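You operate a simulated robot arm through the tools that you are given. There is no shell and no other tool.

You run a simulated robot arm. Do the job below in one go: nothing can be reset, and whatever is moved stays where it is left.

JOB
Put the white logger marked "65" from the green mat on the teal-backed bench on top of the small blue block and the white logger that says "72" on the right yellow bench steel top. Put the handled carton on the yellow mat on the teal-backed bench away on the front half of the small pallet. Fetch the green rubber ring from the top deck of the blue trolley and set it on top of the small green block. Press the white save button of the right console three times. Put the blue rubber ring on the left yellow bench steel top away on the bench top before the warmer. Put the round grey housing marked "26" from the top of the long yellow-legged bench on the square silver plate there. Pull the left drawer of the hose bench open. Do these in any order. Set down upright: white logger, handled carton.

The check looks at the end state, three seconds after you hand in, the way a careful person would. Anything else that was tipped, shoved, dropped, spilled or broken makes it a failure.

ROBOT AND FRAMES
A 7-joint arm with a fingered hand on a trunk, on a base that moves. Base frame: it is fixed to the floor where the robot stands at the start and does not move with it; the origin is under the middle of the robot, x ahead of it, y to its left, z up. Lengths are in mm, angles in degrees, forces in N, time in s.
It reaches about 1085 mm from its shoulder. Its first joint turns from -166.0 to 166.0 degrees. Places, roughly: bench top before the warmer (42x22 cm) [-2540, -7000, 800]; blue rubber ring (4x4x2 cm) [-7600, -2100, 700]; front half of the small pallet (38x24 cm) [1740, 460, 120]; green rubber ring (4x4x2 cm) [-4400, -600, 800]; handled carton [-3750, 250, 750]; left drawer of the hose bench [-1000, -4400, 700]; right yellow bench steel top [-6000, 800, 700]; round grey housing [-6750, -6250, 750]; small blue block (6x6x5 cm) [-4000, -100, 800]; small green block (6x6x5 cm) [-4800, -200, 800]; square silver plate [-7250, -6000, 750]; white logger [-4000, 0, 750]; white save button of the right console [-6000, 2300, 1000]. Payload 3.7 kg.
Tool frame: the origin (TCP) lies between the finger pads and is the grasp point; the fingertips stand 25 mm ahead of it; z points along the fingers, y is the line along which they close. The gripper opens to 88 mm; its body begins 29 mm behind the TCP. The gripper is a hand of 5 fingers: y runs from the thumb to the fingers, the wrist lies at [-13, -106, -174] in the tool frame, and closing takes about 1.5 s.
Orientation is that of the tool frame in the base frame, as a unit quaternion [x, y, z, w]. With the fingers straight down and the wrist toward the robot, the tool's x, y and z point along [0, 1, 0], [1, 0, 0] and [0, 0, -1] of the base frame.

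CONTROLS
- The arm moves only by the tool drive_tool. Its arguments are lists of equal length, an entry for each row: "claw": the finger opening in mm, from 0 to 88; "offset": the shift along the tool's x, y, z in mm, a list of three; "dr": the turn, a rotation vector about the tool's x, y, z in degrees, a list of three. In form: {"claw": [claw, ...], "offset": [[x, y, z], ...], "dr": [[wx, wy, wz], ...]}. A call has 1 to 20 rows; each row shifts and turns the commanded pose from where the row before left it, along the tool's axes as they then stand. Rows are played at 5 a second. More than 50 mm and 8.6 degrees between two rows, or a gripper value outside its range, and nothing of the call is played. Where a pose cannot be reached the arm comes as near as it can. A force on the tool above 40 N (or 10 N above the force at the start of the call, whichever is more), or a blocked arm, ends the call early, and 0.2 s more pass. Each finger travels about 108 mm/s and halts on what it meets, pressing with about 27 N; the grip force reading is that of the motor and also rises with nothing between the fingers. The clock runs only during rows and for 0.2 s after the last one: add rows that do not move to give the fingers time. The reply holds the time, the measured pose of the TCP, the force on the tool along the base axes, the opening and the grip force, in the units named above and with some noise, with the torque about the TCP (base axes, N m) and any sound that the robot's microphone picked up.
- Cameras (640 x 400 px; columns grow to the right, rows downward): "scene" is now at [190.1, 209.4, 1300.5]; the picture's right is [-0.16, -0.99, 0.00], its down [-0.45, 0.07, -0.89] and it looks along [0.88, -0.14, -0.46] (base axes); focal length 265 px, centre (320, 200). "wrist" rides on the gripper at [59, -79, -105] in the tool frame; the picture's right is [-0.73, 0.32, -0.61], its down [-0.62, -0.68, 0.38] and it looks along [-0.29, 0.66, 0.70] (tool axes); focal length 234 px, centre (320, 200).
- camera(camera): a new picture of that camera. No time passes.
- steer(legs): drives the robot by 1 to 6 legs, each [ahead, left, turn to the left] in mm, mm and degrees, along the robot's own axes; the way and the turn of a leg run together, so that a leg with both is an arc; at most 1500 mm and 180 degrees a leg. The arm and the cameras ride along, it lands a little off, and it stops where it bumps. It gives what a move gives.
- hand_shape(shape): the hand has 5 fingers and takes this shape, open, in about a second: jaw (thumb against the fingers, like two jaws); tri (thumb and two fingers); tip (a fingertip pinch); poke (one finger out to press); point (the index stretched); flat (the hand flat); cup (the hand cupped); fist (a fist). The gripper value then closes the fingers along that shape, each until it touches; the sizes above hold for jaw. It gives what a move gives, with no picture.
- turn_head(pan, tilt): turns the head with the scene camera to pan (to the left, within 120 degrees either way) and tilt (down, from -29 to 69), counted from straight ahead of the robot. It gives what a move gives.
- pixel_to_xyz(camera, pixels): for up to 12 pixels [column, row] of the newest picture of that camera ("zoom" is the newest enlarged one), the place [x, y, z] in the base frame of the surface seen there, good to about 2 mm. No time passes.
- enlarge(camera, box): a new picture of the part [left, top, right, bottom] of that camera's present view, enlarged. No time passes.
- finish_job(): hands the job in; it is judged then, once.

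Leave the gripper open and the arm clear of the work at the hand-in unless told otherwise.

The tools are called after "Emit:" as a command line: name --argument value ..., lists and objects as JSON in quotes. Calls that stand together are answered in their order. drive_tool: Moves the arm, as the interface text tells. Its arguments: {"type":"object","properties":{"claw":{"type":"array","items":{"type":"number"}},"offset":{"type":"array","items":{"type":"array","items":{"type":"number"}}},"dr":{"type":"array","items":{"type":"array","items":{"type":"number"}}}},"required":["claw","offset","dr"]} The other tools are called the same way: hand_shape (shape) gives the hand a shape; steer (legs) drives the base; turn_head (pan, tilt) turns the head that bears the scene camera; camera (camera) takes a picture; pixel_to_xyz (camera, pixels) gives the place of the surface under pixels of a picture; enlarge (camera, box) takes an enlarged picture of a part of a camera's view; finish_job () hands the job in.

At the start:

```text
time_s: 0.0
ee_pos: [555.6, 227.1, 1088.4]
ee_rot: [0.707, 0.707, 0.0, 0.0]
force: [0.0, -0.1, -0.2]
ft_torque: [0.0, 0.01, -0.02]
finger_gap: 87.8
finger_force: 0.1
shape: jaw
robot x, y, heading: [1.6, 0.1, -0.1]
head pan, tilt (commanded): [-9.3, 27.3]
```

scene: 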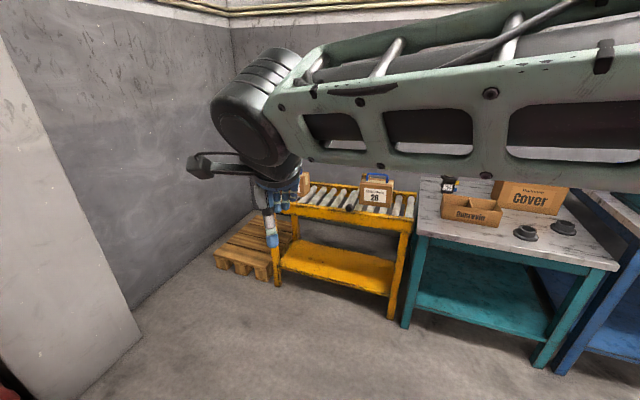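
wrist: 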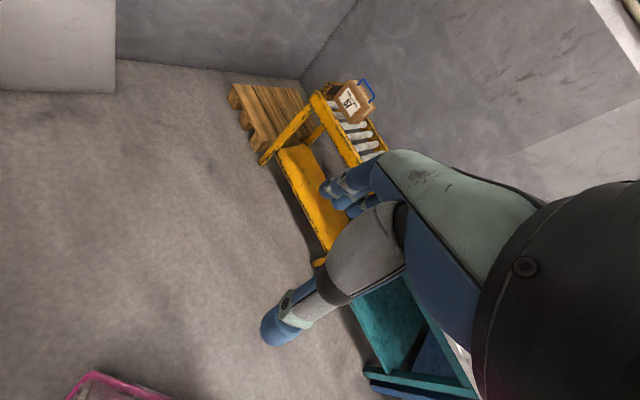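

I see the small pallet at about (255, 250) beside the roller bench, and a teal bench on the right. First I look around with the head to learn the room.

Emit:
turn_head --pan 90 --tilt 20

Emit:
camera --camera "scene"

Emit:
turn_head --pan -90 --tilt 20

Emit:
camera --camera "scene"

```text
time_s: 1.8
ee_pos: [555.8, 228.1, 1088.5]
ee_rot: [0.708, 0.707, 0.0, 0.0]
force: [-0.2, -0.7, -0.1]
ft_torque: [0.0, -0.01, 0.02]
finger_gap: 88.0
finger_force: 0.2
shape: jaw
robot x, y, heading: [-1.8, -1.5, 0.1]
head pan, tilt (commanded): [90.0, 20.0]
```

```text
taken
```

scene: 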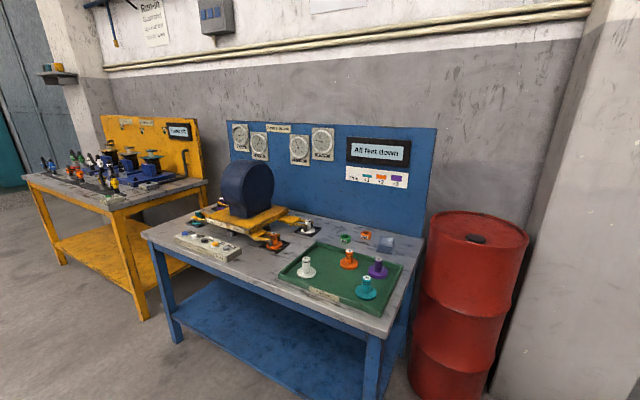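

```text
time_s: 4.5
ee_pos: [557.7, 227.1, 1088.7]
ee_rot: [0.707, 0.707, 0.0, 0.0]
force: [0.1, -0.3, -0.6]
ft_torque: [-0.01, 0.01, -0.02]
finger_gap: 87.7
finger_force: 0.1
shape: jaw
robot x, y, heading: [-1.0, 0.2, -0.2]
head pan, tilt (commanded): [-90.0, 20.0]
```

```text
taken
```

scene: 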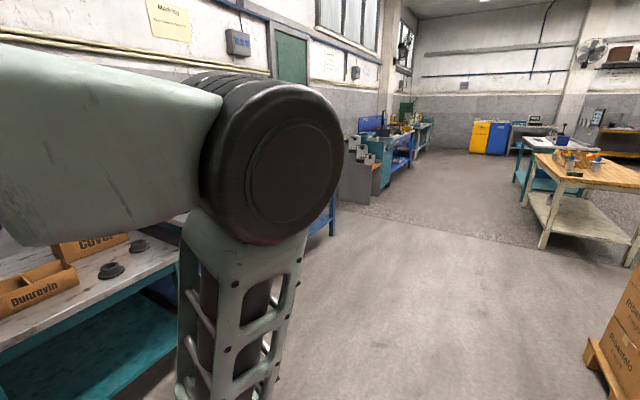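

The room stretches behind me along -x and -y. I turn the base in place to see behind.

Emit:
steer --legs '[[0, 0, 180]]'

Emit:
turn_head --pan 0 --tilt 15

Emit:
camera --camera "scene"

Emit:
turn_head --pan 60 --tilt 15

Emit:
camera --camera "scene"

Emit:
turn_head --pan -50 --tilt 15

Emit:
camera --camera "scene"

```text
time_s: 12.3
ee_pos: [-546.8, -247.7, 1087.8]
ee_rot: [0.721, -0.693, 0.001, 0.0]
force: [-0.2, -0.4, 0.7]
ft_torque: [0.03, 0.01, 0.01]
finger_gap: 87.8
finger_force: 0.1
shape: jaw
robot x, y, heading: [0.0, -1.5, -177.9]
head pan, tilt (commanded): [-90.0, 20.0]
```

```text
time_s: 13.9
ee_pos: [-546.9, -248.8, 1089.6]
ee_rot: [0.721, -0.693, 0.0, 0.0]
force: [0.6, -0.7, 0.2]
ft_torque: [-0.01, 0.02, -0.01]
finger_gap: 87.5
finger_force: 0.1
shape: jaw
robot x, y, heading: [0.9, 2.7, -177.7]
head pan, tilt (commanded): [0.0, 15.0]
```

```text
taken
```

scene: 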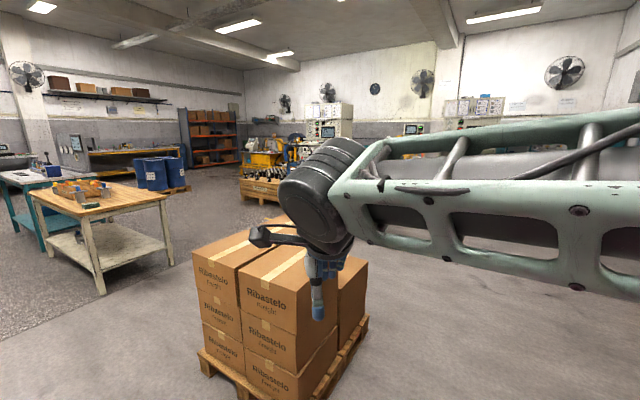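

```text
time_s: 15.2
ee_pos: [-547.9, -248.6, 1089.0]
ee_rot: [0.72, -0.694, -0.001, 0.0]
force: [0.4, 1.1, 0.2]
ft_torque: [0.0, 0.02, 0.01]
finger_gap: 87.8
finger_force: 0.1
shape: jaw
robot x, y, heading: [-0.9, -2.9, -177.6]
head pan, tilt (commanded): [60.0, 15.0]
```

```text
taken
```

scene: 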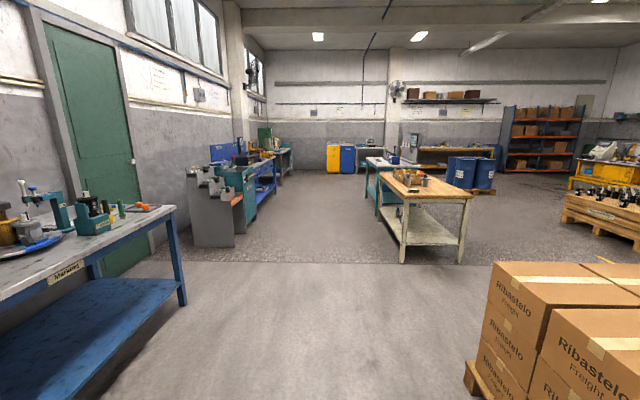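

```text
time_s: 17.1
ee_pos: [-548.2, -248.9, 1088.3]
ee_rot: [0.72, -0.694, 0.0, 0.0]
force: [0.1, 0.3, 0.1]
ft_torque: [-0.01, 0.0, 0.0]
finger_gap: 87.4
finger_force: 0.1
shape: jaw
robot x, y, heading: [1.0, -0.1, -177.7]
head pan, tilt (commanded): [-50.0, 15.0]
```

```text
taken
```

scene: 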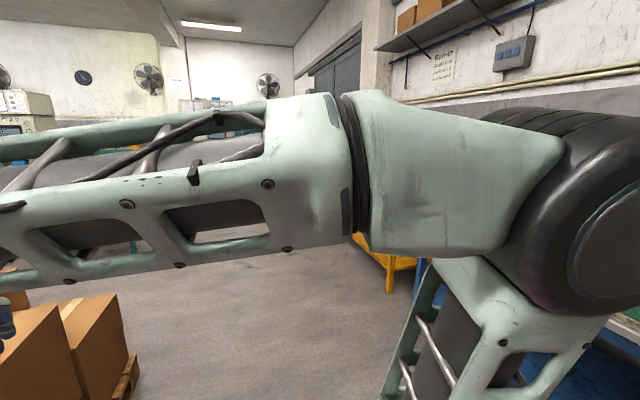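

I map the floor and obstacles: retake the forward view and read several points.

Emit:
turn_head --pan 30 --tilt 15

Emit:
camera --camera "scene"

```text
time_s: 18.6
ee_pos: [-547.5, -249.5, 1087.9]
ee_rot: [0.721, -0.693, 0.0, 0.0]
force: [0.5, 0.4, 0.3]
ft_torque: [0.0, -0.03, 0.04]
finger_gap: 87.4
finger_force: 0.1
shape: jaw
robot x, y, heading: [-2.1, -0.2, -177.8]
head pan, tilt (commanded): [30.0, 15.0]
```

```text
taken
```

scene: 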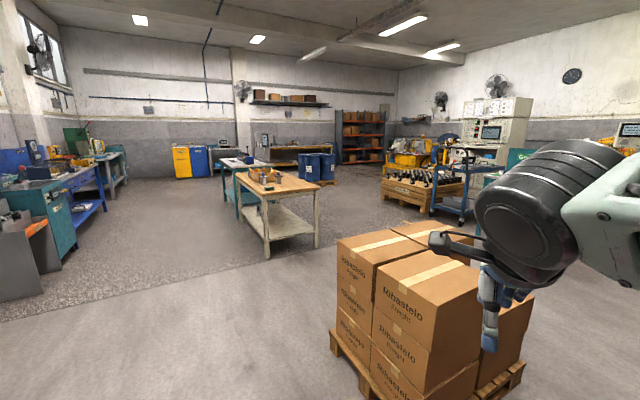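

Emit:
pixel_to_xyz --camera "scene" --pixels '[[333, 347], [345, 238], [268, 256], [316, 244], [388, 200], [440, 212], [66, 260], [130, 185], [240, 219], [498, 384], [468, 130], [270, 180]]'

```text
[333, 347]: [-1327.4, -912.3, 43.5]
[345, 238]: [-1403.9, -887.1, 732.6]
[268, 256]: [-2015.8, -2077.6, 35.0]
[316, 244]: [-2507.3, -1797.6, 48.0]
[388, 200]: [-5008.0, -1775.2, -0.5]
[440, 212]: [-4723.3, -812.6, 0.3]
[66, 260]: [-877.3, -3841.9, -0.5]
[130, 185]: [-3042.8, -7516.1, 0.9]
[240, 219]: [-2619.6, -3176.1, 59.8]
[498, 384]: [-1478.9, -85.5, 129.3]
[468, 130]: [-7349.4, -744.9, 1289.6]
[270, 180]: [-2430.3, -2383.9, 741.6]
```

The boxes' pallet is ahead (x≈-1330 on). I look to the other side (towards +y) by turning the head with the base turned a bit.

Emit:
steer --legs '[[0, 0, -60]]'

Emit:
turn_head --pan 40 --tilt 25

Emit:
camera --camera "scene"

```text
time_s: 21.7
ee_pos: [-482.5, 357.6, 1088.1]
ee_rot: [-0.27, 0.963, 0.0, 0.0]
force: [0.1, -0.2, 0.1]
ft_torque: [-0.01, -0.01, 0.02]
finger_gap: 87.5
finger_force: 0.1
shape: jaw
robot x, y, heading: [3.5, 4.2, 121.1]
head pan, tilt (commanded): [30.0, 15.0]
```

```text
time_s: 22.4
ee_pos: [-483.9, 358.2, 1089.6]
ee_rot: [-0.269, 0.963, 0.001, 0.0]
force: [-1.3, 0.6, 1.0]
ft_torque: [-0.03, 0.02, 0.02]
finger_gap: 87.8
finger_force: 0.0
shape: jaw
robot x, y, heading: [0.9, -1.9, 121.4]
head pan, tilt (commanded): [40.0, 25.0]
```

```text
taken
```

scene: 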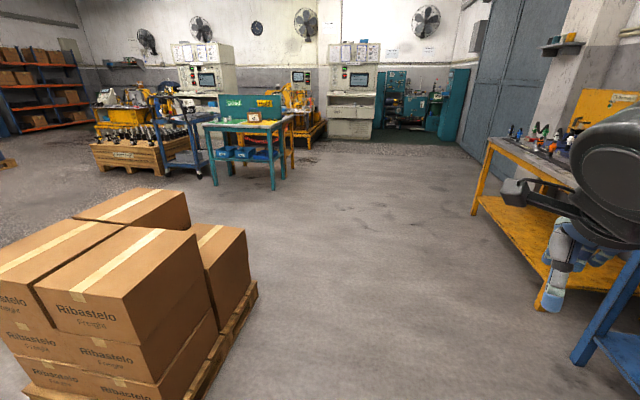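

Emit:
pixel_to_xyz --camera "scene" --pixels '[[256, 284], [175, 398], [272, 190], [234, 152], [215, 184], [476, 213], [541, 305], [245, 122], [230, 100], [200, 125], [168, 172], [290, 170]]'

Emit:
enlarge --camera "scene" --box '[140, 60, 340, 200]'

```text
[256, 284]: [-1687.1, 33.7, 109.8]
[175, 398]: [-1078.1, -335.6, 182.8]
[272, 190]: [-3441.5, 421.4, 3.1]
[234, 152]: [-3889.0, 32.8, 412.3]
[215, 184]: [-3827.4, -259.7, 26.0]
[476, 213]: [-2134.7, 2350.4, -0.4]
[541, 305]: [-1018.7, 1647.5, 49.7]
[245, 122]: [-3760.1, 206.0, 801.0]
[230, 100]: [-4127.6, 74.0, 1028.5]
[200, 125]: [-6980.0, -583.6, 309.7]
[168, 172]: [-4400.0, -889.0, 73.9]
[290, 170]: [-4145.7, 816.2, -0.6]
```

```text
2.86 times, centred on (240, 130) of scene
```

zoom: 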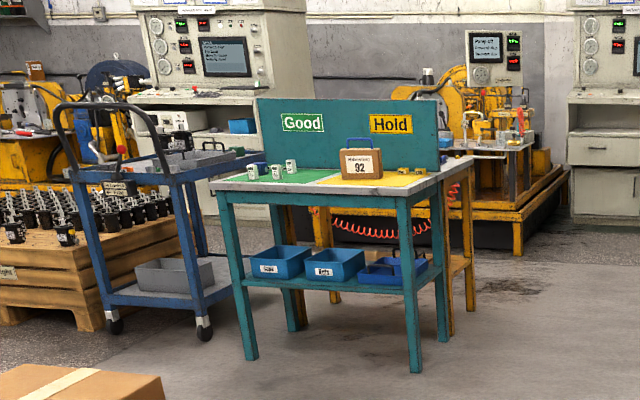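

The route lies between the boxes (corner about (-1690, 30)) and the yellow bench. I turn to heading 150° and drive ahead through that gap, then slide left towards the teal-backed bench.

Emit:
steer --legs '[[0, 0, 28.6], [1500, 0, 0], [500, 0, 0], [300, 900, 0]]'

Emit:
turn_head --pan 0 --tilt 25

Emit:
camera --camera "scene"

```text
time_s: 38.4
ee_pos: [-3056.2, 451.7, 1088.6]
ee_rot: [-0.498, 0.867, 0.0, 0.0]
force: [0.4, 0.6, -0.6]
ft_torque: [0.0, 0.02, 0.01]
finger_gap: 87.7
finger_force: 0.1
shape: jaw
robot x, y, heading: [-2457.0, 368.9, 150.1]
head pan, tilt (commanded): [40.0, 25.0]
```

```text
time_s: 39.5
ee_pos: [-3054.4, 452.3, 1089.0]
ee_rot: [-0.498, 0.867, 0.0, 0.0]
force: [-0.5, 0.1, -0.6]
ft_torque: [0.0, -0.03, 0.02]
finger_gap: 87.6
finger_force: 0.0
shape: jaw
robot x, y, heading: [-2460.7, 369.7, 149.7]
head pan, tilt (commanded): [0.0, 25.0]
```

```text
taken
```

scene: 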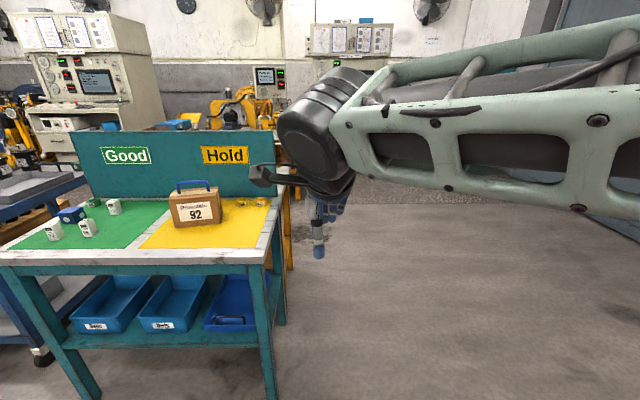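

I see the green mat with three white loggers near (54,230), (88,228), (113,207), a blue block at (72,214), and the handled carton at (195,207). I zoom in.

Emit:
enlarge --camera "scene" --box '[20, 180, 140, 255]'

Emit:
enlarge --camera "scene" --box '[150, 165, 290, 252]'

Emit:
pixel_to_xyz --camera "scene" --pixels '[[54, 224], [88, 223], [113, 201], [72, 211], [92, 202], [90, 195], [195, 185], [4, 262], [268, 256], [195, 222], [277, 215], [100, 240]]'

```text
5.33 times, centred on (80, 218) of scene
```

zoom: 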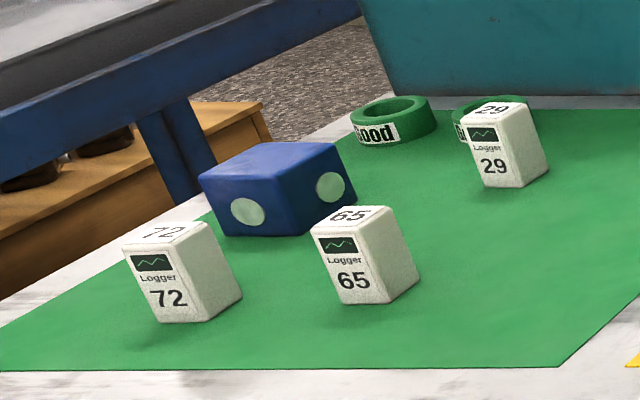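

```text
4.57 times, centred on (220, 208) of scene
```

zoom: 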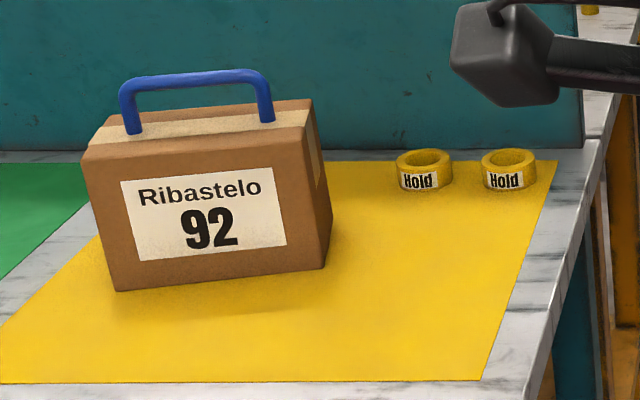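

```text
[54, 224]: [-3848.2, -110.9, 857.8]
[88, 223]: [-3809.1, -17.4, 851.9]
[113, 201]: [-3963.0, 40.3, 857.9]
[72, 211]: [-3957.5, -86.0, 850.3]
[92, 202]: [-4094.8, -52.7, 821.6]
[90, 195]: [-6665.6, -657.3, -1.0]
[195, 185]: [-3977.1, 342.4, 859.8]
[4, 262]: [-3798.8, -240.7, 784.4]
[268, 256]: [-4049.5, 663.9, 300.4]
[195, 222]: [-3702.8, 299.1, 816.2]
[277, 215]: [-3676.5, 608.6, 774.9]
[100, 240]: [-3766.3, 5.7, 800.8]
```

The logger 65 is at about (-3809,-17), logger 72 at (-3848,-111), the blue block at about (-3957,-86), mat height ≈800. I slide left and close in so the bench is squarely ahead.

Emit:
steer --legs '[[0, 831, 1.9], [190, 0, 0]]'

Emit:
turn_head --pan 10 --tilt 35

Emit:
camera --camera "scene"

Emit:
camera --camera "wrist"

```text
time_s: 45.1
ee_pos: [-3634.6, -191.4, 1089.1]
ee_rot: [-0.504, 0.863, 0.0, 0.0]
force: [-0.9, 0.0, -0.5]
ft_torque: [0.0, -0.01, 0.02]
finger_gap: 87.7
finger_force: 0.1
shape: jaw
robot x, y, heading: [-3036.8, -271.9, 150.5]
head pan, tilt (commanded): [0.0, 25.0]
```

```text
time_s: 45.8
ee_pos: [-3634.0, -192.2, 1087.4]
ee_rot: [-0.505, 0.863, 0.0, 0.0]
force: [-0.4, -0.2, -0.7]
ft_torque: [-0.03, -0.03, 0.0]
finger_gap: 87.6
finger_force: 0.1
shape: jaw
robot x, y, heading: [-3034.2, -271.0, 150.8]
head pan, tilt (commanded): [10.0, 35.0]
```

```text
taken
```

scene: 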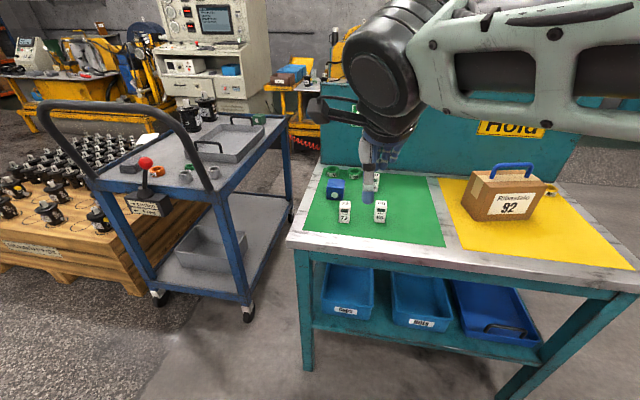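

```text
taken
```

wrist: 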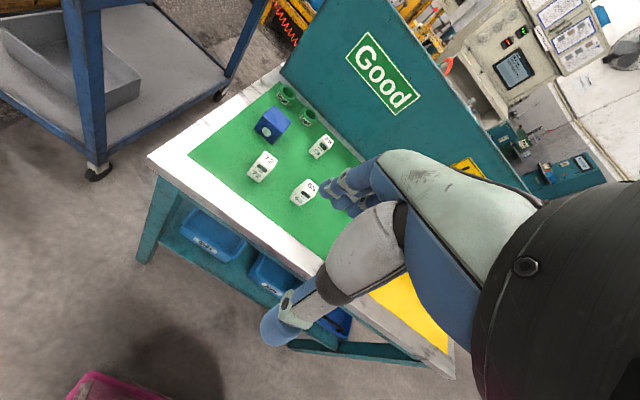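

I now see the trolley on the left with rings on its top deck, and the loggers ahead. I enlarge the bench items and the trolley deck.

Emit:
enlarge --camera "scene" --box '[310, 160, 410, 225]'

Emit:
pixel_to_xyz --camera "zoom" --pixels '[[220, 270], [450, 270], [170, 185]]'

Emit:
enlarge --camera "wrist" --box '[235, 80, 355, 225]'

Emit:
enlarge --camera "scene" --box '[90, 90, 300, 220]'

```text
6.15 times, centred on (360, 192) of scene
```

zoom: 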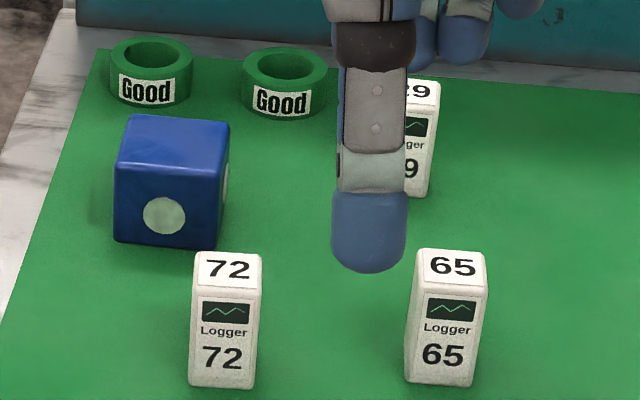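

```text
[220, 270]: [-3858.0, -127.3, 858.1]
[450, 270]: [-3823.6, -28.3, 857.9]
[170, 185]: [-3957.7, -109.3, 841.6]
```

```text
2.76 times, centred on (295, 152) of wrist
```

zoom: 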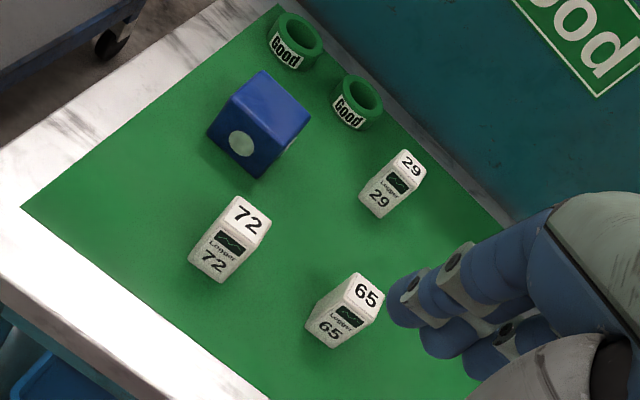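

```text
3.05 times, centred on (195, 155) of scene
```

zoom: 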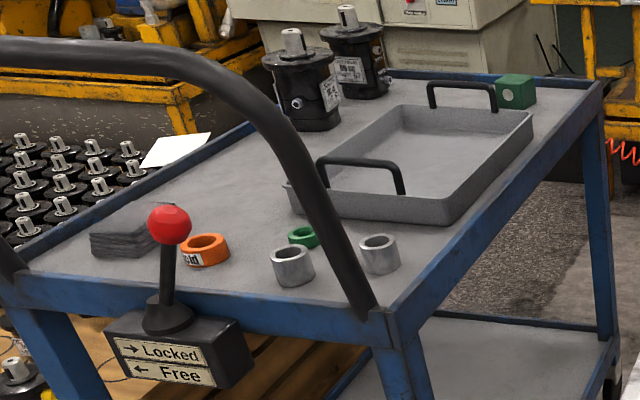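

I measure the loggers' corners precisely with a strong zoom.

Emit:
enlarge --camera "scene" --box '[335, 195, 395, 228]'

Emit:
camera --camera "scene"

```text
10.67 times, centred on (365, 212) of scene
```

zoom: 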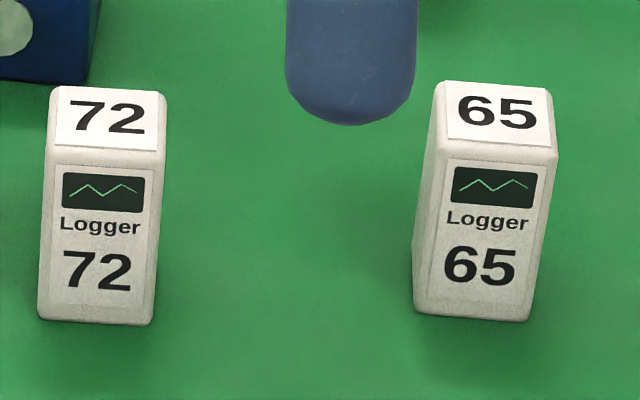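

```text
taken
```

scene: 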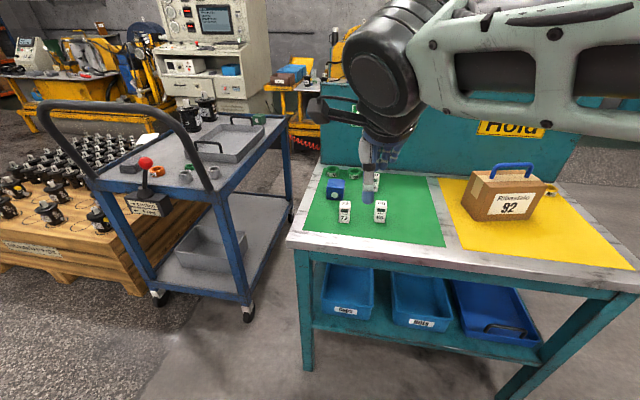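

Emit:
pixel_to_xyz --camera "zoom" --pixels '[[450, 88], [547, 96], [440, 145], [550, 155], [60, 92], [158, 98], [50, 150], [158, 157], [420, 300], [522, 310], [45, 305], [148, 313]]'

```text
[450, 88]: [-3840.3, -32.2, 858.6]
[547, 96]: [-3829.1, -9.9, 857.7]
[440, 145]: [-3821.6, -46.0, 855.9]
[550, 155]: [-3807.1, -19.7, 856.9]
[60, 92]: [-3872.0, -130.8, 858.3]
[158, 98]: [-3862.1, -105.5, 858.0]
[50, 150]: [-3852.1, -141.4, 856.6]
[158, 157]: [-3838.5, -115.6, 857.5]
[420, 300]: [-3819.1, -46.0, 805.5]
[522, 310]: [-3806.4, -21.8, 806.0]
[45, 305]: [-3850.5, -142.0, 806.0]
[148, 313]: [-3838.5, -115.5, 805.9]
```

Logger 65 centre ≈ (-3824,-27), top 858, its faces aligned with my heading (151°). I move the open hand over it, staying high first, then partly down.

Emit:
drive_tool --claw '[88, 88, 88, 88, 88, 88, 88, 88, 88, 88]' --offset '[[-7.2, 35.3, 0], [-7.2, 35.3, 0], [-7.2, 35.3, 0], [-7.2, 35.3, 0], [-7.2, 35.3, 0], [-7.2, 35.3, 0], [-7.2, 35.1, 0], [0, 0, 40], [0, 0, 40], [0, 0, 40]]' --dr '[[0, 0, 0], [0, 0, 0], [0, 0, 0], [0, 0, 0], [0, 0, 0], [0, 0, 0], [0, 0, 0], [0, 0, 0], [0, 0, 0], [0, 0, 0]]'

Emit:
camera --camera "scene"

Emit:
camera --camera "wrist"

```text
time_s: 48.0
ee_pos: [-3824.1, -26.8, 966.3]
ee_rot: [-0.505, 0.863, -0.001, -0.001]
force: [-0.7, 0.1, 0.1]
ft_torque: [0.02, 0.02, 0.04]
finger_gap: 87.7
finger_force: 0.0
shape: jaw
robot x, y, heading: [-3036.8, -267.1, 150.7]
head pan, tilt (commanded): [10.0, 35.0]
```

```text
taken
```

scene: 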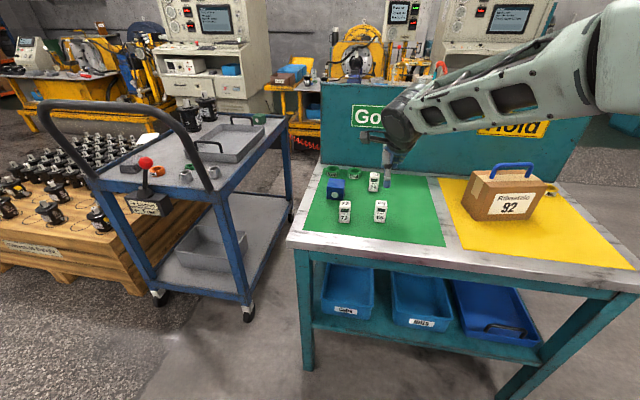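

```text
taken
```

wrist: 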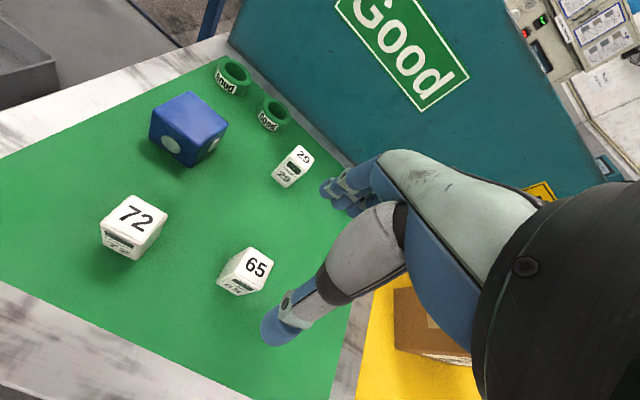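

The hand is right above logger 65 (in the wrist view its top at (257,266) matches the projected axis). I descend to TCP z ≈ 836.

Emit:
drive_tool --claw '[88, 88, 88, 88, 88, 88]' --offset '[[0, 0, 30], [0, 0, 30], [0, 0, 25], [0, 0, 25], [0, 0, 20], [0, 0, 0]]' --dr '[[0, 0, 0], [0, 0, 0], [0, 0, 0], [0, 0, 0], [0, 0, 0], [0, 0, 0]]'

Emit:
camera --camera "wrist"

Emit:
enlarge --camera "scene" --box '[310, 130, 450, 225]'

```text
time_s: 49.4
ee_pos: [-3823.9, -26.9, 837.5]
ee_rot: [-0.504, 0.863, 0.0, 0.0]
force: [-0.5, 0.6, -0.1]
ft_torque: [-0.01, 0.01, 0.0]
finger_gap: 87.9
finger_force: 0.1
shape: jaw
robot x, y, heading: [-3036.8, -267.9, 150.7]
head pan, tilt (commanded): [10.0, 35.0]
```

```text
taken
```

wrist: 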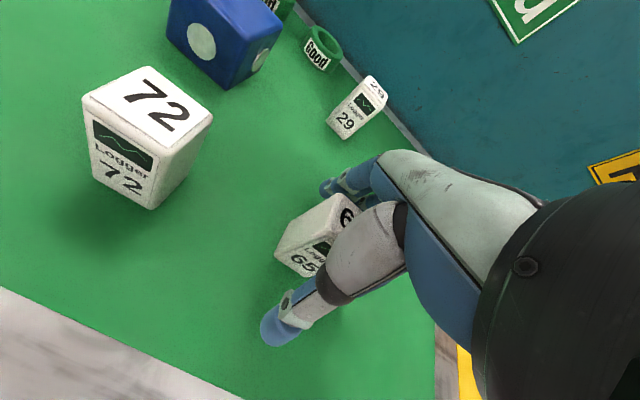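

```text
4.21 times, centred on (380, 178) of scene
```

zoom: 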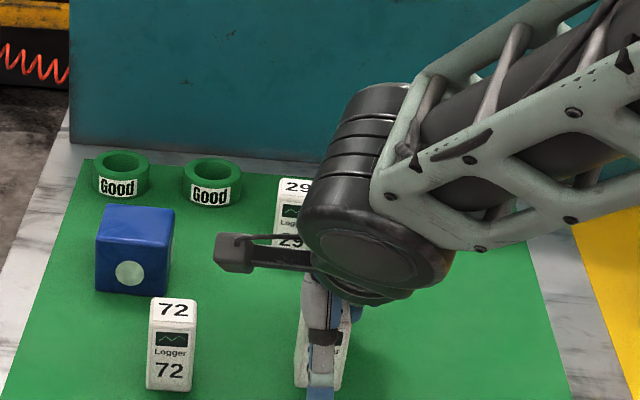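

The logger stands between thumb and fingers. I close the hand.

Emit:
drive_tool --claw '[60, 40, 20, 10, 10, 10, 10, 10, 10, 10]' --offset '[[0, 0, 0], [0, 0, 0], [0, 0, 0], [0, 0, 0], [0, 0, 0], [0, 0, 0], [0, 0, 0], [0, 0, 0], [0, 0, 0], [0, 0, 0]]' --dr '[[0, 0, 0], [0, 0, 0], [0, 0, 0], [0, 0, 0], [0, 0, 0], [0, 0, 0], [0, 0, 0], [0, 0, 0], [0, 0, 0], [0, 0, 0]]'

Emit:
camera --camera "wrist"

```text
time_s: 51.6
ee_pos: [-3824.7, -26.5, 836.9]
ee_rot: [-0.505, 0.863, 0.0, 0.0]
force: [-0.1, 0.7, 0.3]
ft_torque: [-0.02, -0.01, 0.01]
finger_gap: 24.6
finger_force: 27.0
shape: jaw
robot x, y, heading: [-3036.1, -269.6, 150.7]
head pan, tilt (commanded): [10.0, 35.0]
```

```text
taken
```

wrist: 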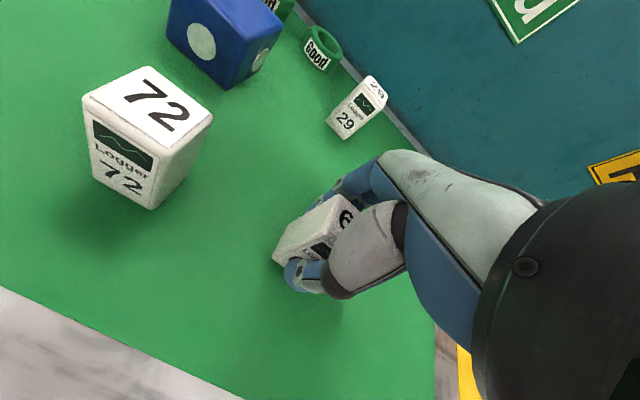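

Gripped (gap 24.6, force 27). I lift it 100 mm and then measure the blue block.

Emit:
drive_tool --claw '[10, 10, 10, 10, 10]' --offset '[[0, 0, -15], [0, 0, -25], [0, 0, -30], [0, 0, -30], [0, 0, 0]]' --dr '[[0, 0, 0], [0, 0, 0], [0, 0, 0], [0, 0, 0], [0, 0, 0]]'

Emit:
camera --camera "wrist"

Emit:
enlarge --camera "scene" --box '[315, 165, 365, 210]'

```text
time_s: 52.8
ee_pos: [-3823.7, -27.7, 939.2]
ee_rot: [-0.505, 0.863, 0.0, 0.0]
force: [0.1, -1.0, -0.3]
ft_torque: [-0.01, 0.02, 0.0]
finger_gap: 24.3
finger_force: 27.1
shape: jaw
robot x, y, heading: [-3034.9, -273.2, 150.7]
head pan, tilt (commanded): [10.0, 35.0]
```

```text
taken
```

wrist: 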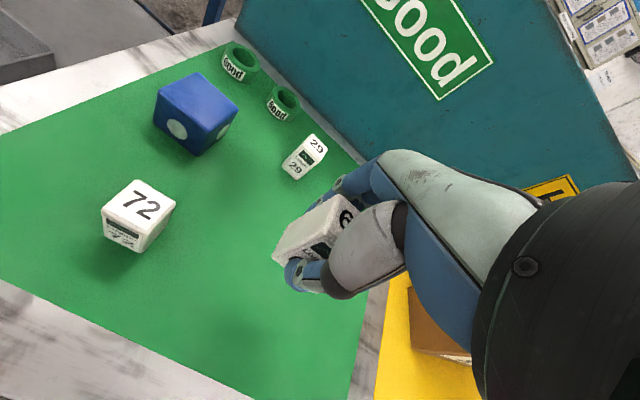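

```text
8.89 times, centred on (340, 188) of scene
```

zoom: 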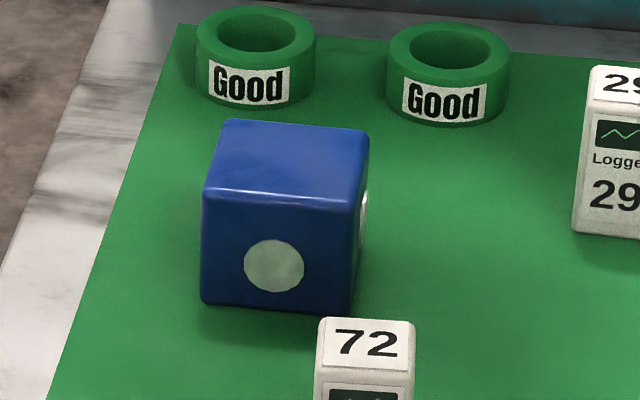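

Emit:
pixel_to_xyz --camera "zoom" --pixels '[[230, 125], [362, 136], [208, 190], [355, 199], [285, 160], [208, 295], [350, 308], [252, 350]]'

Emit:
pixel_to_xyz --camera "wrist" --pixels '[[160, 95], [195, 75], [235, 105], [190, 125], [197, 100], [310, 225], [276, 255]]'

```text
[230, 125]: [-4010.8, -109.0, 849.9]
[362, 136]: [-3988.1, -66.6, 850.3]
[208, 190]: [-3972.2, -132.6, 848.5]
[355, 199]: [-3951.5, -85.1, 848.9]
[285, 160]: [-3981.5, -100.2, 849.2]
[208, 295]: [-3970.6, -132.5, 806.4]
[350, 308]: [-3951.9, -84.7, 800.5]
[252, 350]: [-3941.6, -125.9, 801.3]
```

```text
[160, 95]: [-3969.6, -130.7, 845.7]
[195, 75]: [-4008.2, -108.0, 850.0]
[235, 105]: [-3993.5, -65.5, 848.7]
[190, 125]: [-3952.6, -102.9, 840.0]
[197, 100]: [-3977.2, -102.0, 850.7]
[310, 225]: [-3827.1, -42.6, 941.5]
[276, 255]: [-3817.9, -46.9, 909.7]
```

Blue block centre ≈ (-3980,-98), top 850. I move the held logger above it at this height, then look.

Emit:
drive_tool --claw '[10, 10, 10, 10, 10, 10, 10]' --offset '[[27.6, 20.4, 0], [27.6, 20.4, 0], [27.6, 20.4, 0], [27.6, 20.4, 0], [27.6, 20.4, 0], [0, 0, 25], [0, 0, 0]]' --dr '[[0, 0, 0], [0, 0, 0], [0, 0, 0], [0, 0, 0], [0, 0, 0], [0, 0, 0], [0, 0, 0]]'

Emit:
camera --camera "wrist"

Emit:
enlarge --camera "scene" --box '[300, 130, 400, 210]'

```text
time_s: 54.4
ee_pos: [-3980.7, -98.2, 913.5]
ee_rot: [-0.504, 0.864, -0.001, -0.001]
force: [0.5, 0.3, -0.3]
ft_torque: [0.0, 0.0, 0.0]
finger_gap: 24.4
finger_force: 27.1
shape: jaw
robot x, y, heading: [-3037.6, -266.2, 150.5]
head pan, tilt (commanded): [10.0, 35.0]
```

```text
taken
```

wrist: 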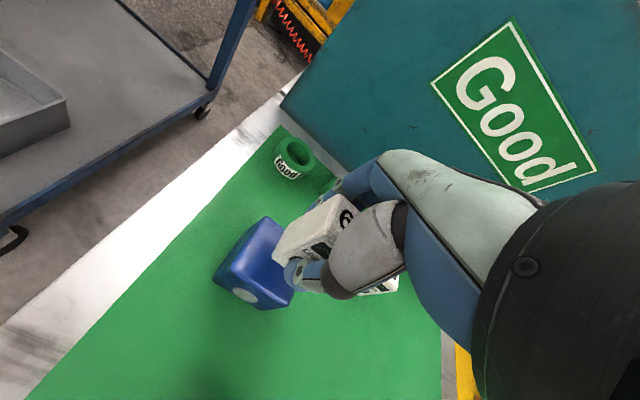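

```text
5.00 times, centred on (350, 170) of scene
```

zoom: 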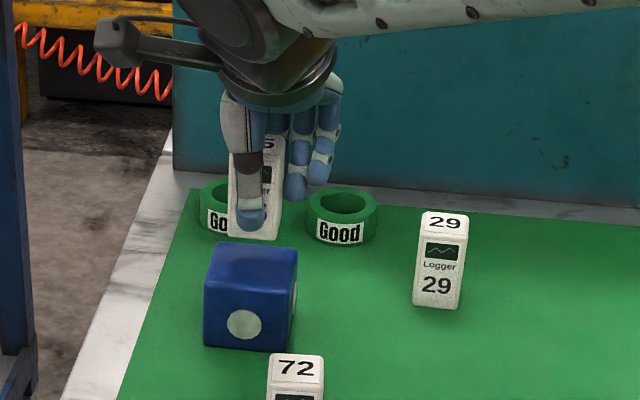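

The logger is above the block with the block underneath. I lower it slowly to contact.

Emit:
drive_tool --claw '[10, 10, 10, 10]' --offset '[[0, 0, 12], [0, 0, 8], [0, 0, 4], [0, 0, 0]]' --dr '[[0, 0, 0], [0, 0, 0], [0, 0, 0], [0, 0, 0]]'

Emit:
enlarge --camera "scene" --box '[310, 150, 380, 210]'

```text
time_s: 55.4
ee_pos: [-3981.5, -98.4, 889.9]
ee_rot: [-0.505, 0.863, 0.001, 0.0]
force: [-0.2, -0.4, -0.3]
ft_torque: [-0.02, -0.01, -0.03]
finger_gap: 24.2
finger_force: 27.0
shape: jaw
robot x, y, heading: [-3036.2, -269.7, 150.6]
head pan, tilt (commanded): [10.0, 35.0]
```

```text
6.67 times, centred on (345, 180) of scene
```

zoom: 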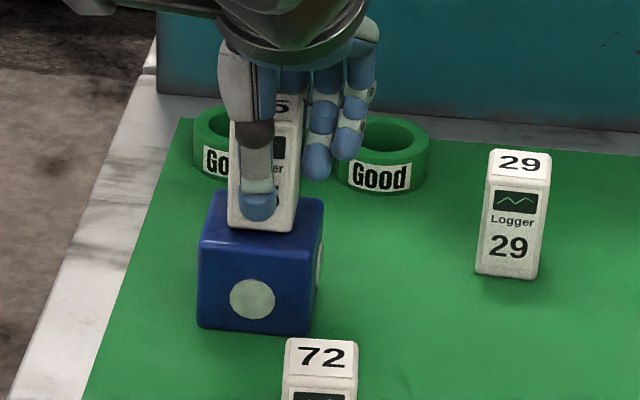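

Nearly down. I lower 1–2 mm more watching the force.

Emit:
drive_tool --claw '[10, 10, 10]' --offset '[[0, 0, 1.5], [0, 0, 1.0], [0, 0, 0]]' --dr '[[0, 0, 0], [0, 0, 0], [0, 0, 0]]'

Emit:
enlarge --camera "scene" --box '[325, 165, 360, 195]'

```text
time_s: 56.2
ee_pos: [-3981.3, -98.0, 887.0]
ee_rot: [-0.504, 0.864, 0.0, 0.001]
force: [-0.7, 0.3, 2.5]
ft_torque: [0.04, 0.06, 0.0]
finger_gap: 24.3
finger_force: 27.0
shape: jaw
robot x, y, heading: [-3039.3, -268.6, 150.6]
head pan, tilt (commanded): [10.0, 35.0]
```

```text
13.33 times, centred on (342, 180) of scene
```

zoom: 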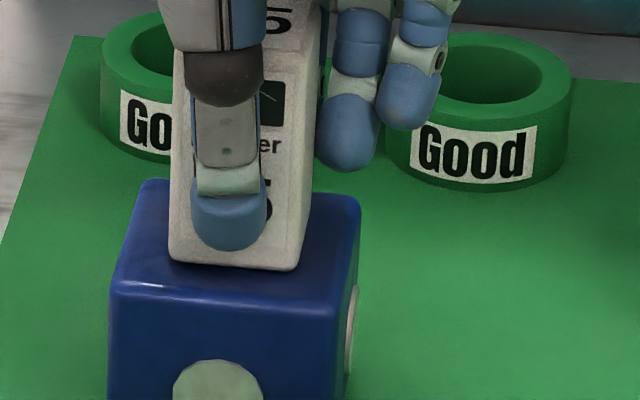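

Contact (2.5 N). I open the hand and then lift straight up.

Emit:
drive_tool --claw '[30, 40, 55, 70, 88, 88, 88, 88, 88, 88, 88, 88]' --offset '[[0, 0, 0], [0, 0, 0], [0, 0, 0], [0, 0, 0], [0, 0, 0], [0, 0, 0], [0, 0, 0], [0, 0, -20], [0, 0, -30], [0, 0, -40], [0, 0, -40], [0, 0, -40]]' --dr '[[0, 0, 0], [0, 0, 0], [0, 0, 0], [0, 0, 0], [0, 0, 0], [0, 0, 0], [0, 0, 0], [0, 0, 0], [0, 0, 0], [0, 0, 0], [0, 0, 0], [0, 0, 0]]'

Emit:
camera --camera "wrist"

Emit:
enlarge --camera "scene" --box '[310, 150, 400, 225]'

```text
time_s: 58.8
ee_pos: [-3979.8, -97.1, 1055.8]
ee_rot: [-0.504, 0.864, 0.0, 0.0]
force: [0.0, -0.1, -0.5]
ft_torque: [0.01, 0.01, -0.02]
finger_gap: 87.8
finger_force: 0.0
shape: jaw
robot x, y, heading: [-3036.4, -266.8, 150.7]
head pan, tilt (commanded): [10.0, 35.0]
```

```text
taken
```

wrist: 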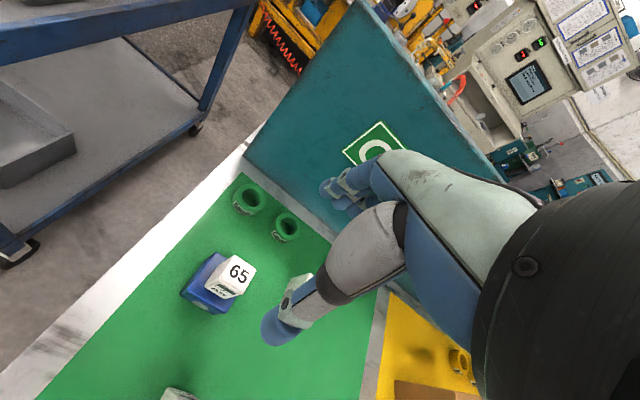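

```text
5.33 times, centred on (355, 188) of scene
```

zoom: 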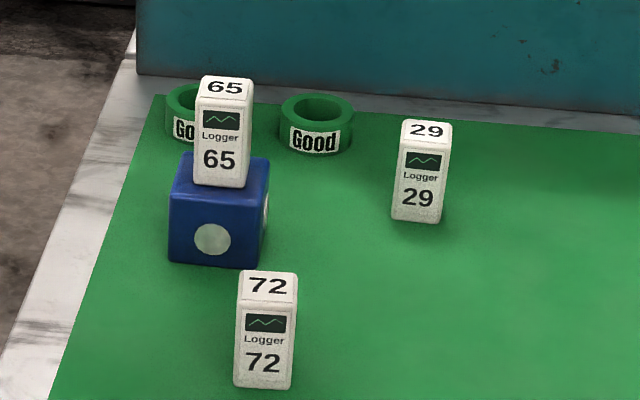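

Logger 65 stands upright on the blue block. Next the green ring on the trolley: I measure the trolley deck features.

Emit:
turn_head --pan 30 --tilt 35

Emit:
enlarge --camera "scene" --box '[190, 60, 430, 210]'

```text
time_s: 59.6
ee_pos: [-3979.7, -96.8, 1056.4]
ee_rot: [-0.505, 0.863, 0.001, 0.0]
force: [-0.1, 0.2, 0.4]
ft_torque: [0.0, 0.03, -0.02]
finger_gap: 88.0
finger_force: 0.1
shape: jaw
robot x, y, heading: [-3040.8, -272.3, 150.4]
head pan, tilt (commanded): [30.0, 35.0]
```

```text
2.67 times, centred on (310, 135) of scene
```

zoom: 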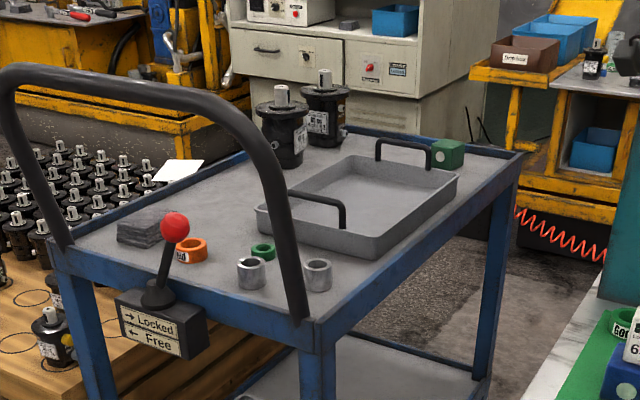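

Emit:
pixel_to_xyz --camera "zoom" --pixels '[[263, 247], [280, 262], [251, 268], [318, 270], [345, 205], [448, 152], [300, 310], [318, 322], [523, 155], [60, 245], [190, 250], [240, 300]]'

Emit:
enlarge --camera "scene" --box '[260, 130, 330, 175]'

```text
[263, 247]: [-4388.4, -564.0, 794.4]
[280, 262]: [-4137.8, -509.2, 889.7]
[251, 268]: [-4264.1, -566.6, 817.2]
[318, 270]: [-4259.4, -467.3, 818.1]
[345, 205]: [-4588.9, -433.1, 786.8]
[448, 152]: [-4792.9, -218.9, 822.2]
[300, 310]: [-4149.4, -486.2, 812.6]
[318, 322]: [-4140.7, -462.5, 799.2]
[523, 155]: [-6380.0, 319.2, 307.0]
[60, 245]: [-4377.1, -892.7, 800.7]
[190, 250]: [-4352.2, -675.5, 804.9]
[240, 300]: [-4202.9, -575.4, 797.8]
```

```text
8.89 times, centred on (295, 152) of scene
```

zoom: 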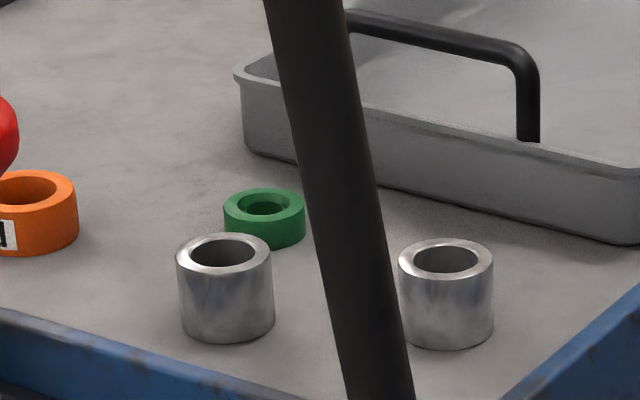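

The ring sits behind the trolley's tubular handle. I measure the handle's height and the surroundings before choosing an approach.

Emit:
camera --camera "scene"

Emit:
pixel_to_xyz --camera "scene" --pixels '[[286, 115], [270, 96], [250, 93], [205, 89], [192, 97], [196, 115], [212, 150], [300, 155]]'

```text
taken
```

scene: 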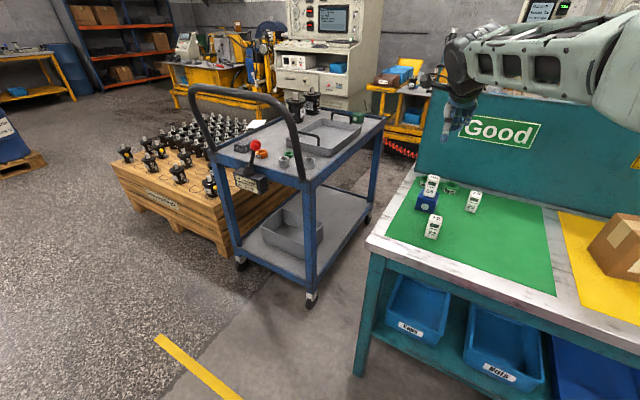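

```text
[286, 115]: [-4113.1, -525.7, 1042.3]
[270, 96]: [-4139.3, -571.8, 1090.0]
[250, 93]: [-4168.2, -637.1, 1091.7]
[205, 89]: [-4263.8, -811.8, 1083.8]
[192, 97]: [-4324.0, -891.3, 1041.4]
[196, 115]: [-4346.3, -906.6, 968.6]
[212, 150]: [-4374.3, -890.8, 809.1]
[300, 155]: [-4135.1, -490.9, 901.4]
```

The handle top is at z≈1090, so I'll reach the ring from the trolley's free long side later. First I take logger 72 (centre ≈(-3856,-123)): move above it, then partly down.

Emit:
drive_tool --claw '[88, 88, 88, 80, 75, 75, 75, 75]' --offset '[[-9.5, -30.2, 0], [-9.5, -30.2, 0], [-9.5, -30.2, 0], [-9.5, -30.2, 0], [0, 0, 30], [0, 0, 30], [0, 0, 30], [0, 0, 0]]' --dr '[[0, 0, 0], [0, 0, 0], [0, 0, 0], [0, 0, 0], [0, 0, 0], [0, 0, 0], [0, 0, 0], [0, 0, 0]]'

Emit:
camera --camera "wrist"

Emit:
enlarge --camera "scene" --box '[390, 80, 530, 250]'

```text
time_s: 61.5
ee_pos: [-3858.6, -124.7, 966.5]
ee_rot: [-0.504, 0.863, 0.0, 0.0]
force: [0.6, -0.5, -0.8]
ft_torque: [-0.05, -0.03, 0.01]
finger_gap: 75.1
finger_force: 0.0
shape: jaw
robot x, y, heading: [-3041.2, -268.1, 150.6]
head pan, tilt (commanded): [30.0, 35.0]
```

```text
taken
```

wrist: 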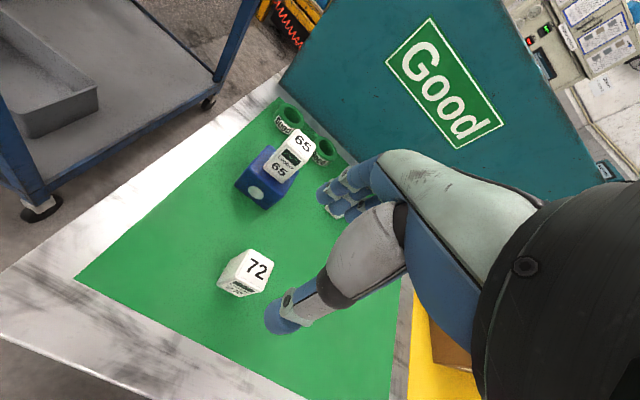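

```text
2.35 times, centred on (460, 165) of scene
```

zoom: 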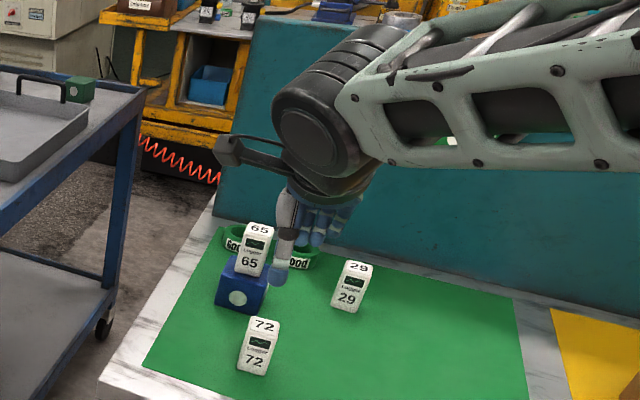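

Axis lines up with the 72 top at (258,265). I descend in two steps, checking clearance to logger 65.

Emit:
drive_tool --claw '[70, 70, 70, 70]' --offset '[[0, 0, 25], [0, 0, 25], [0, 0, 20], [0, 0, 0]]' --dr '[[0, 0, 0], [0, 0, 0], [0, 0, 0], [0, 0, 0]]'

Emit:
camera --camera "wrist"

Emit:
enlarge --camera "scene" --box '[400, 130, 500, 250]'

```text
time_s: 62.5
ee_pos: [-3855.6, -125.7, 896.7]
ee_rot: [-0.505, 0.863, 0.0, 0.0]
force: [0.1, -0.4, -0.8]
ft_torque: [0.01, -0.02, 0.02]
finger_gap: 70.2
finger_force: 0.0
shape: jaw
robot x, y, heading: [-3033.7, -267.8, 150.7]
head pan, tilt (commanded): [30.0, 35.0]
```

```text
taken
```

wrist: 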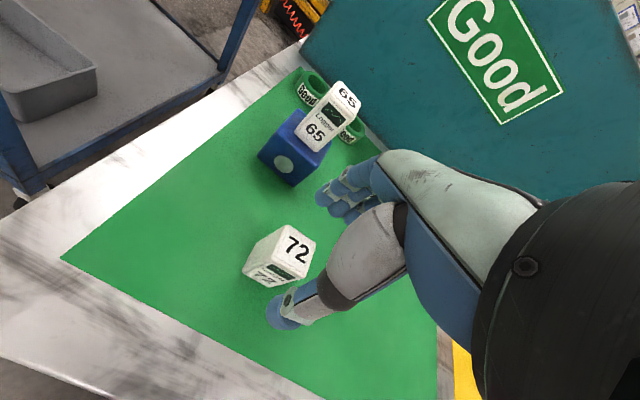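

```text
3.33 times, centred on (450, 190) of scene
```

zoom: 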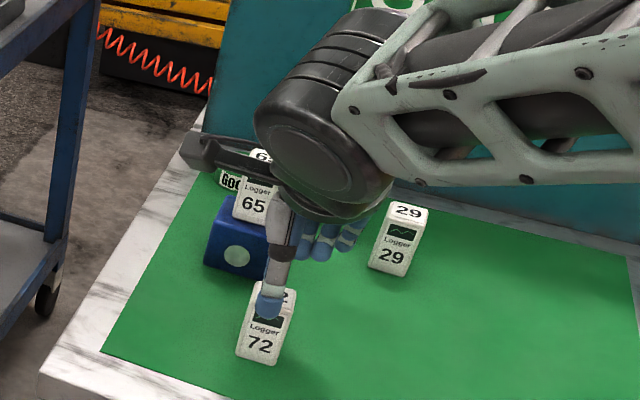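

Clearance looks fine. I descend the rest and close on logger 72.

Emit:
drive_tool --claw '[70, 70, 70, 70]' --offset '[[0, 0, 20], [0, 0, 20], [0, 0, 20], [0, 0, 0]]' --dr '[[0, 0, 0], [0, 0, 0], [0, 0, 0], [0, 0, 0]]'

Emit:
camera --camera "wrist"

```text
time_s: 63.5
ee_pos: [-3856.4, -124.2, 836.0]
ee_rot: [-0.504, 0.863, 0.0, 0.0]
force: [0.3, 0.3, 0.0]
ft_torque: [0.0, 0.02, 0.0]
finger_gap: 70.3
finger_force: 0.0
shape: jaw
robot x, y, heading: [-3038.7, -267.7, 150.7]
head pan, tilt (commanded): [30.0, 35.0]
```

```text
taken
```

wrist: 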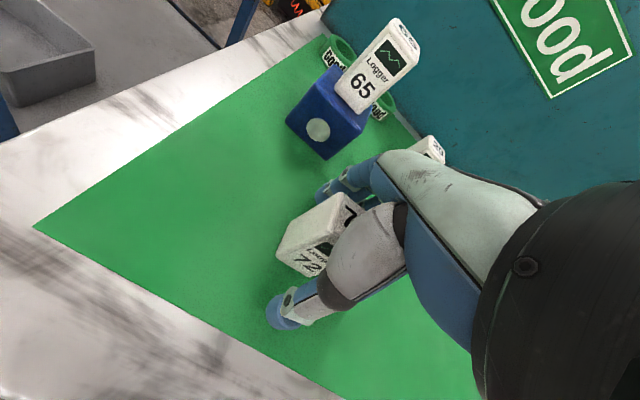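

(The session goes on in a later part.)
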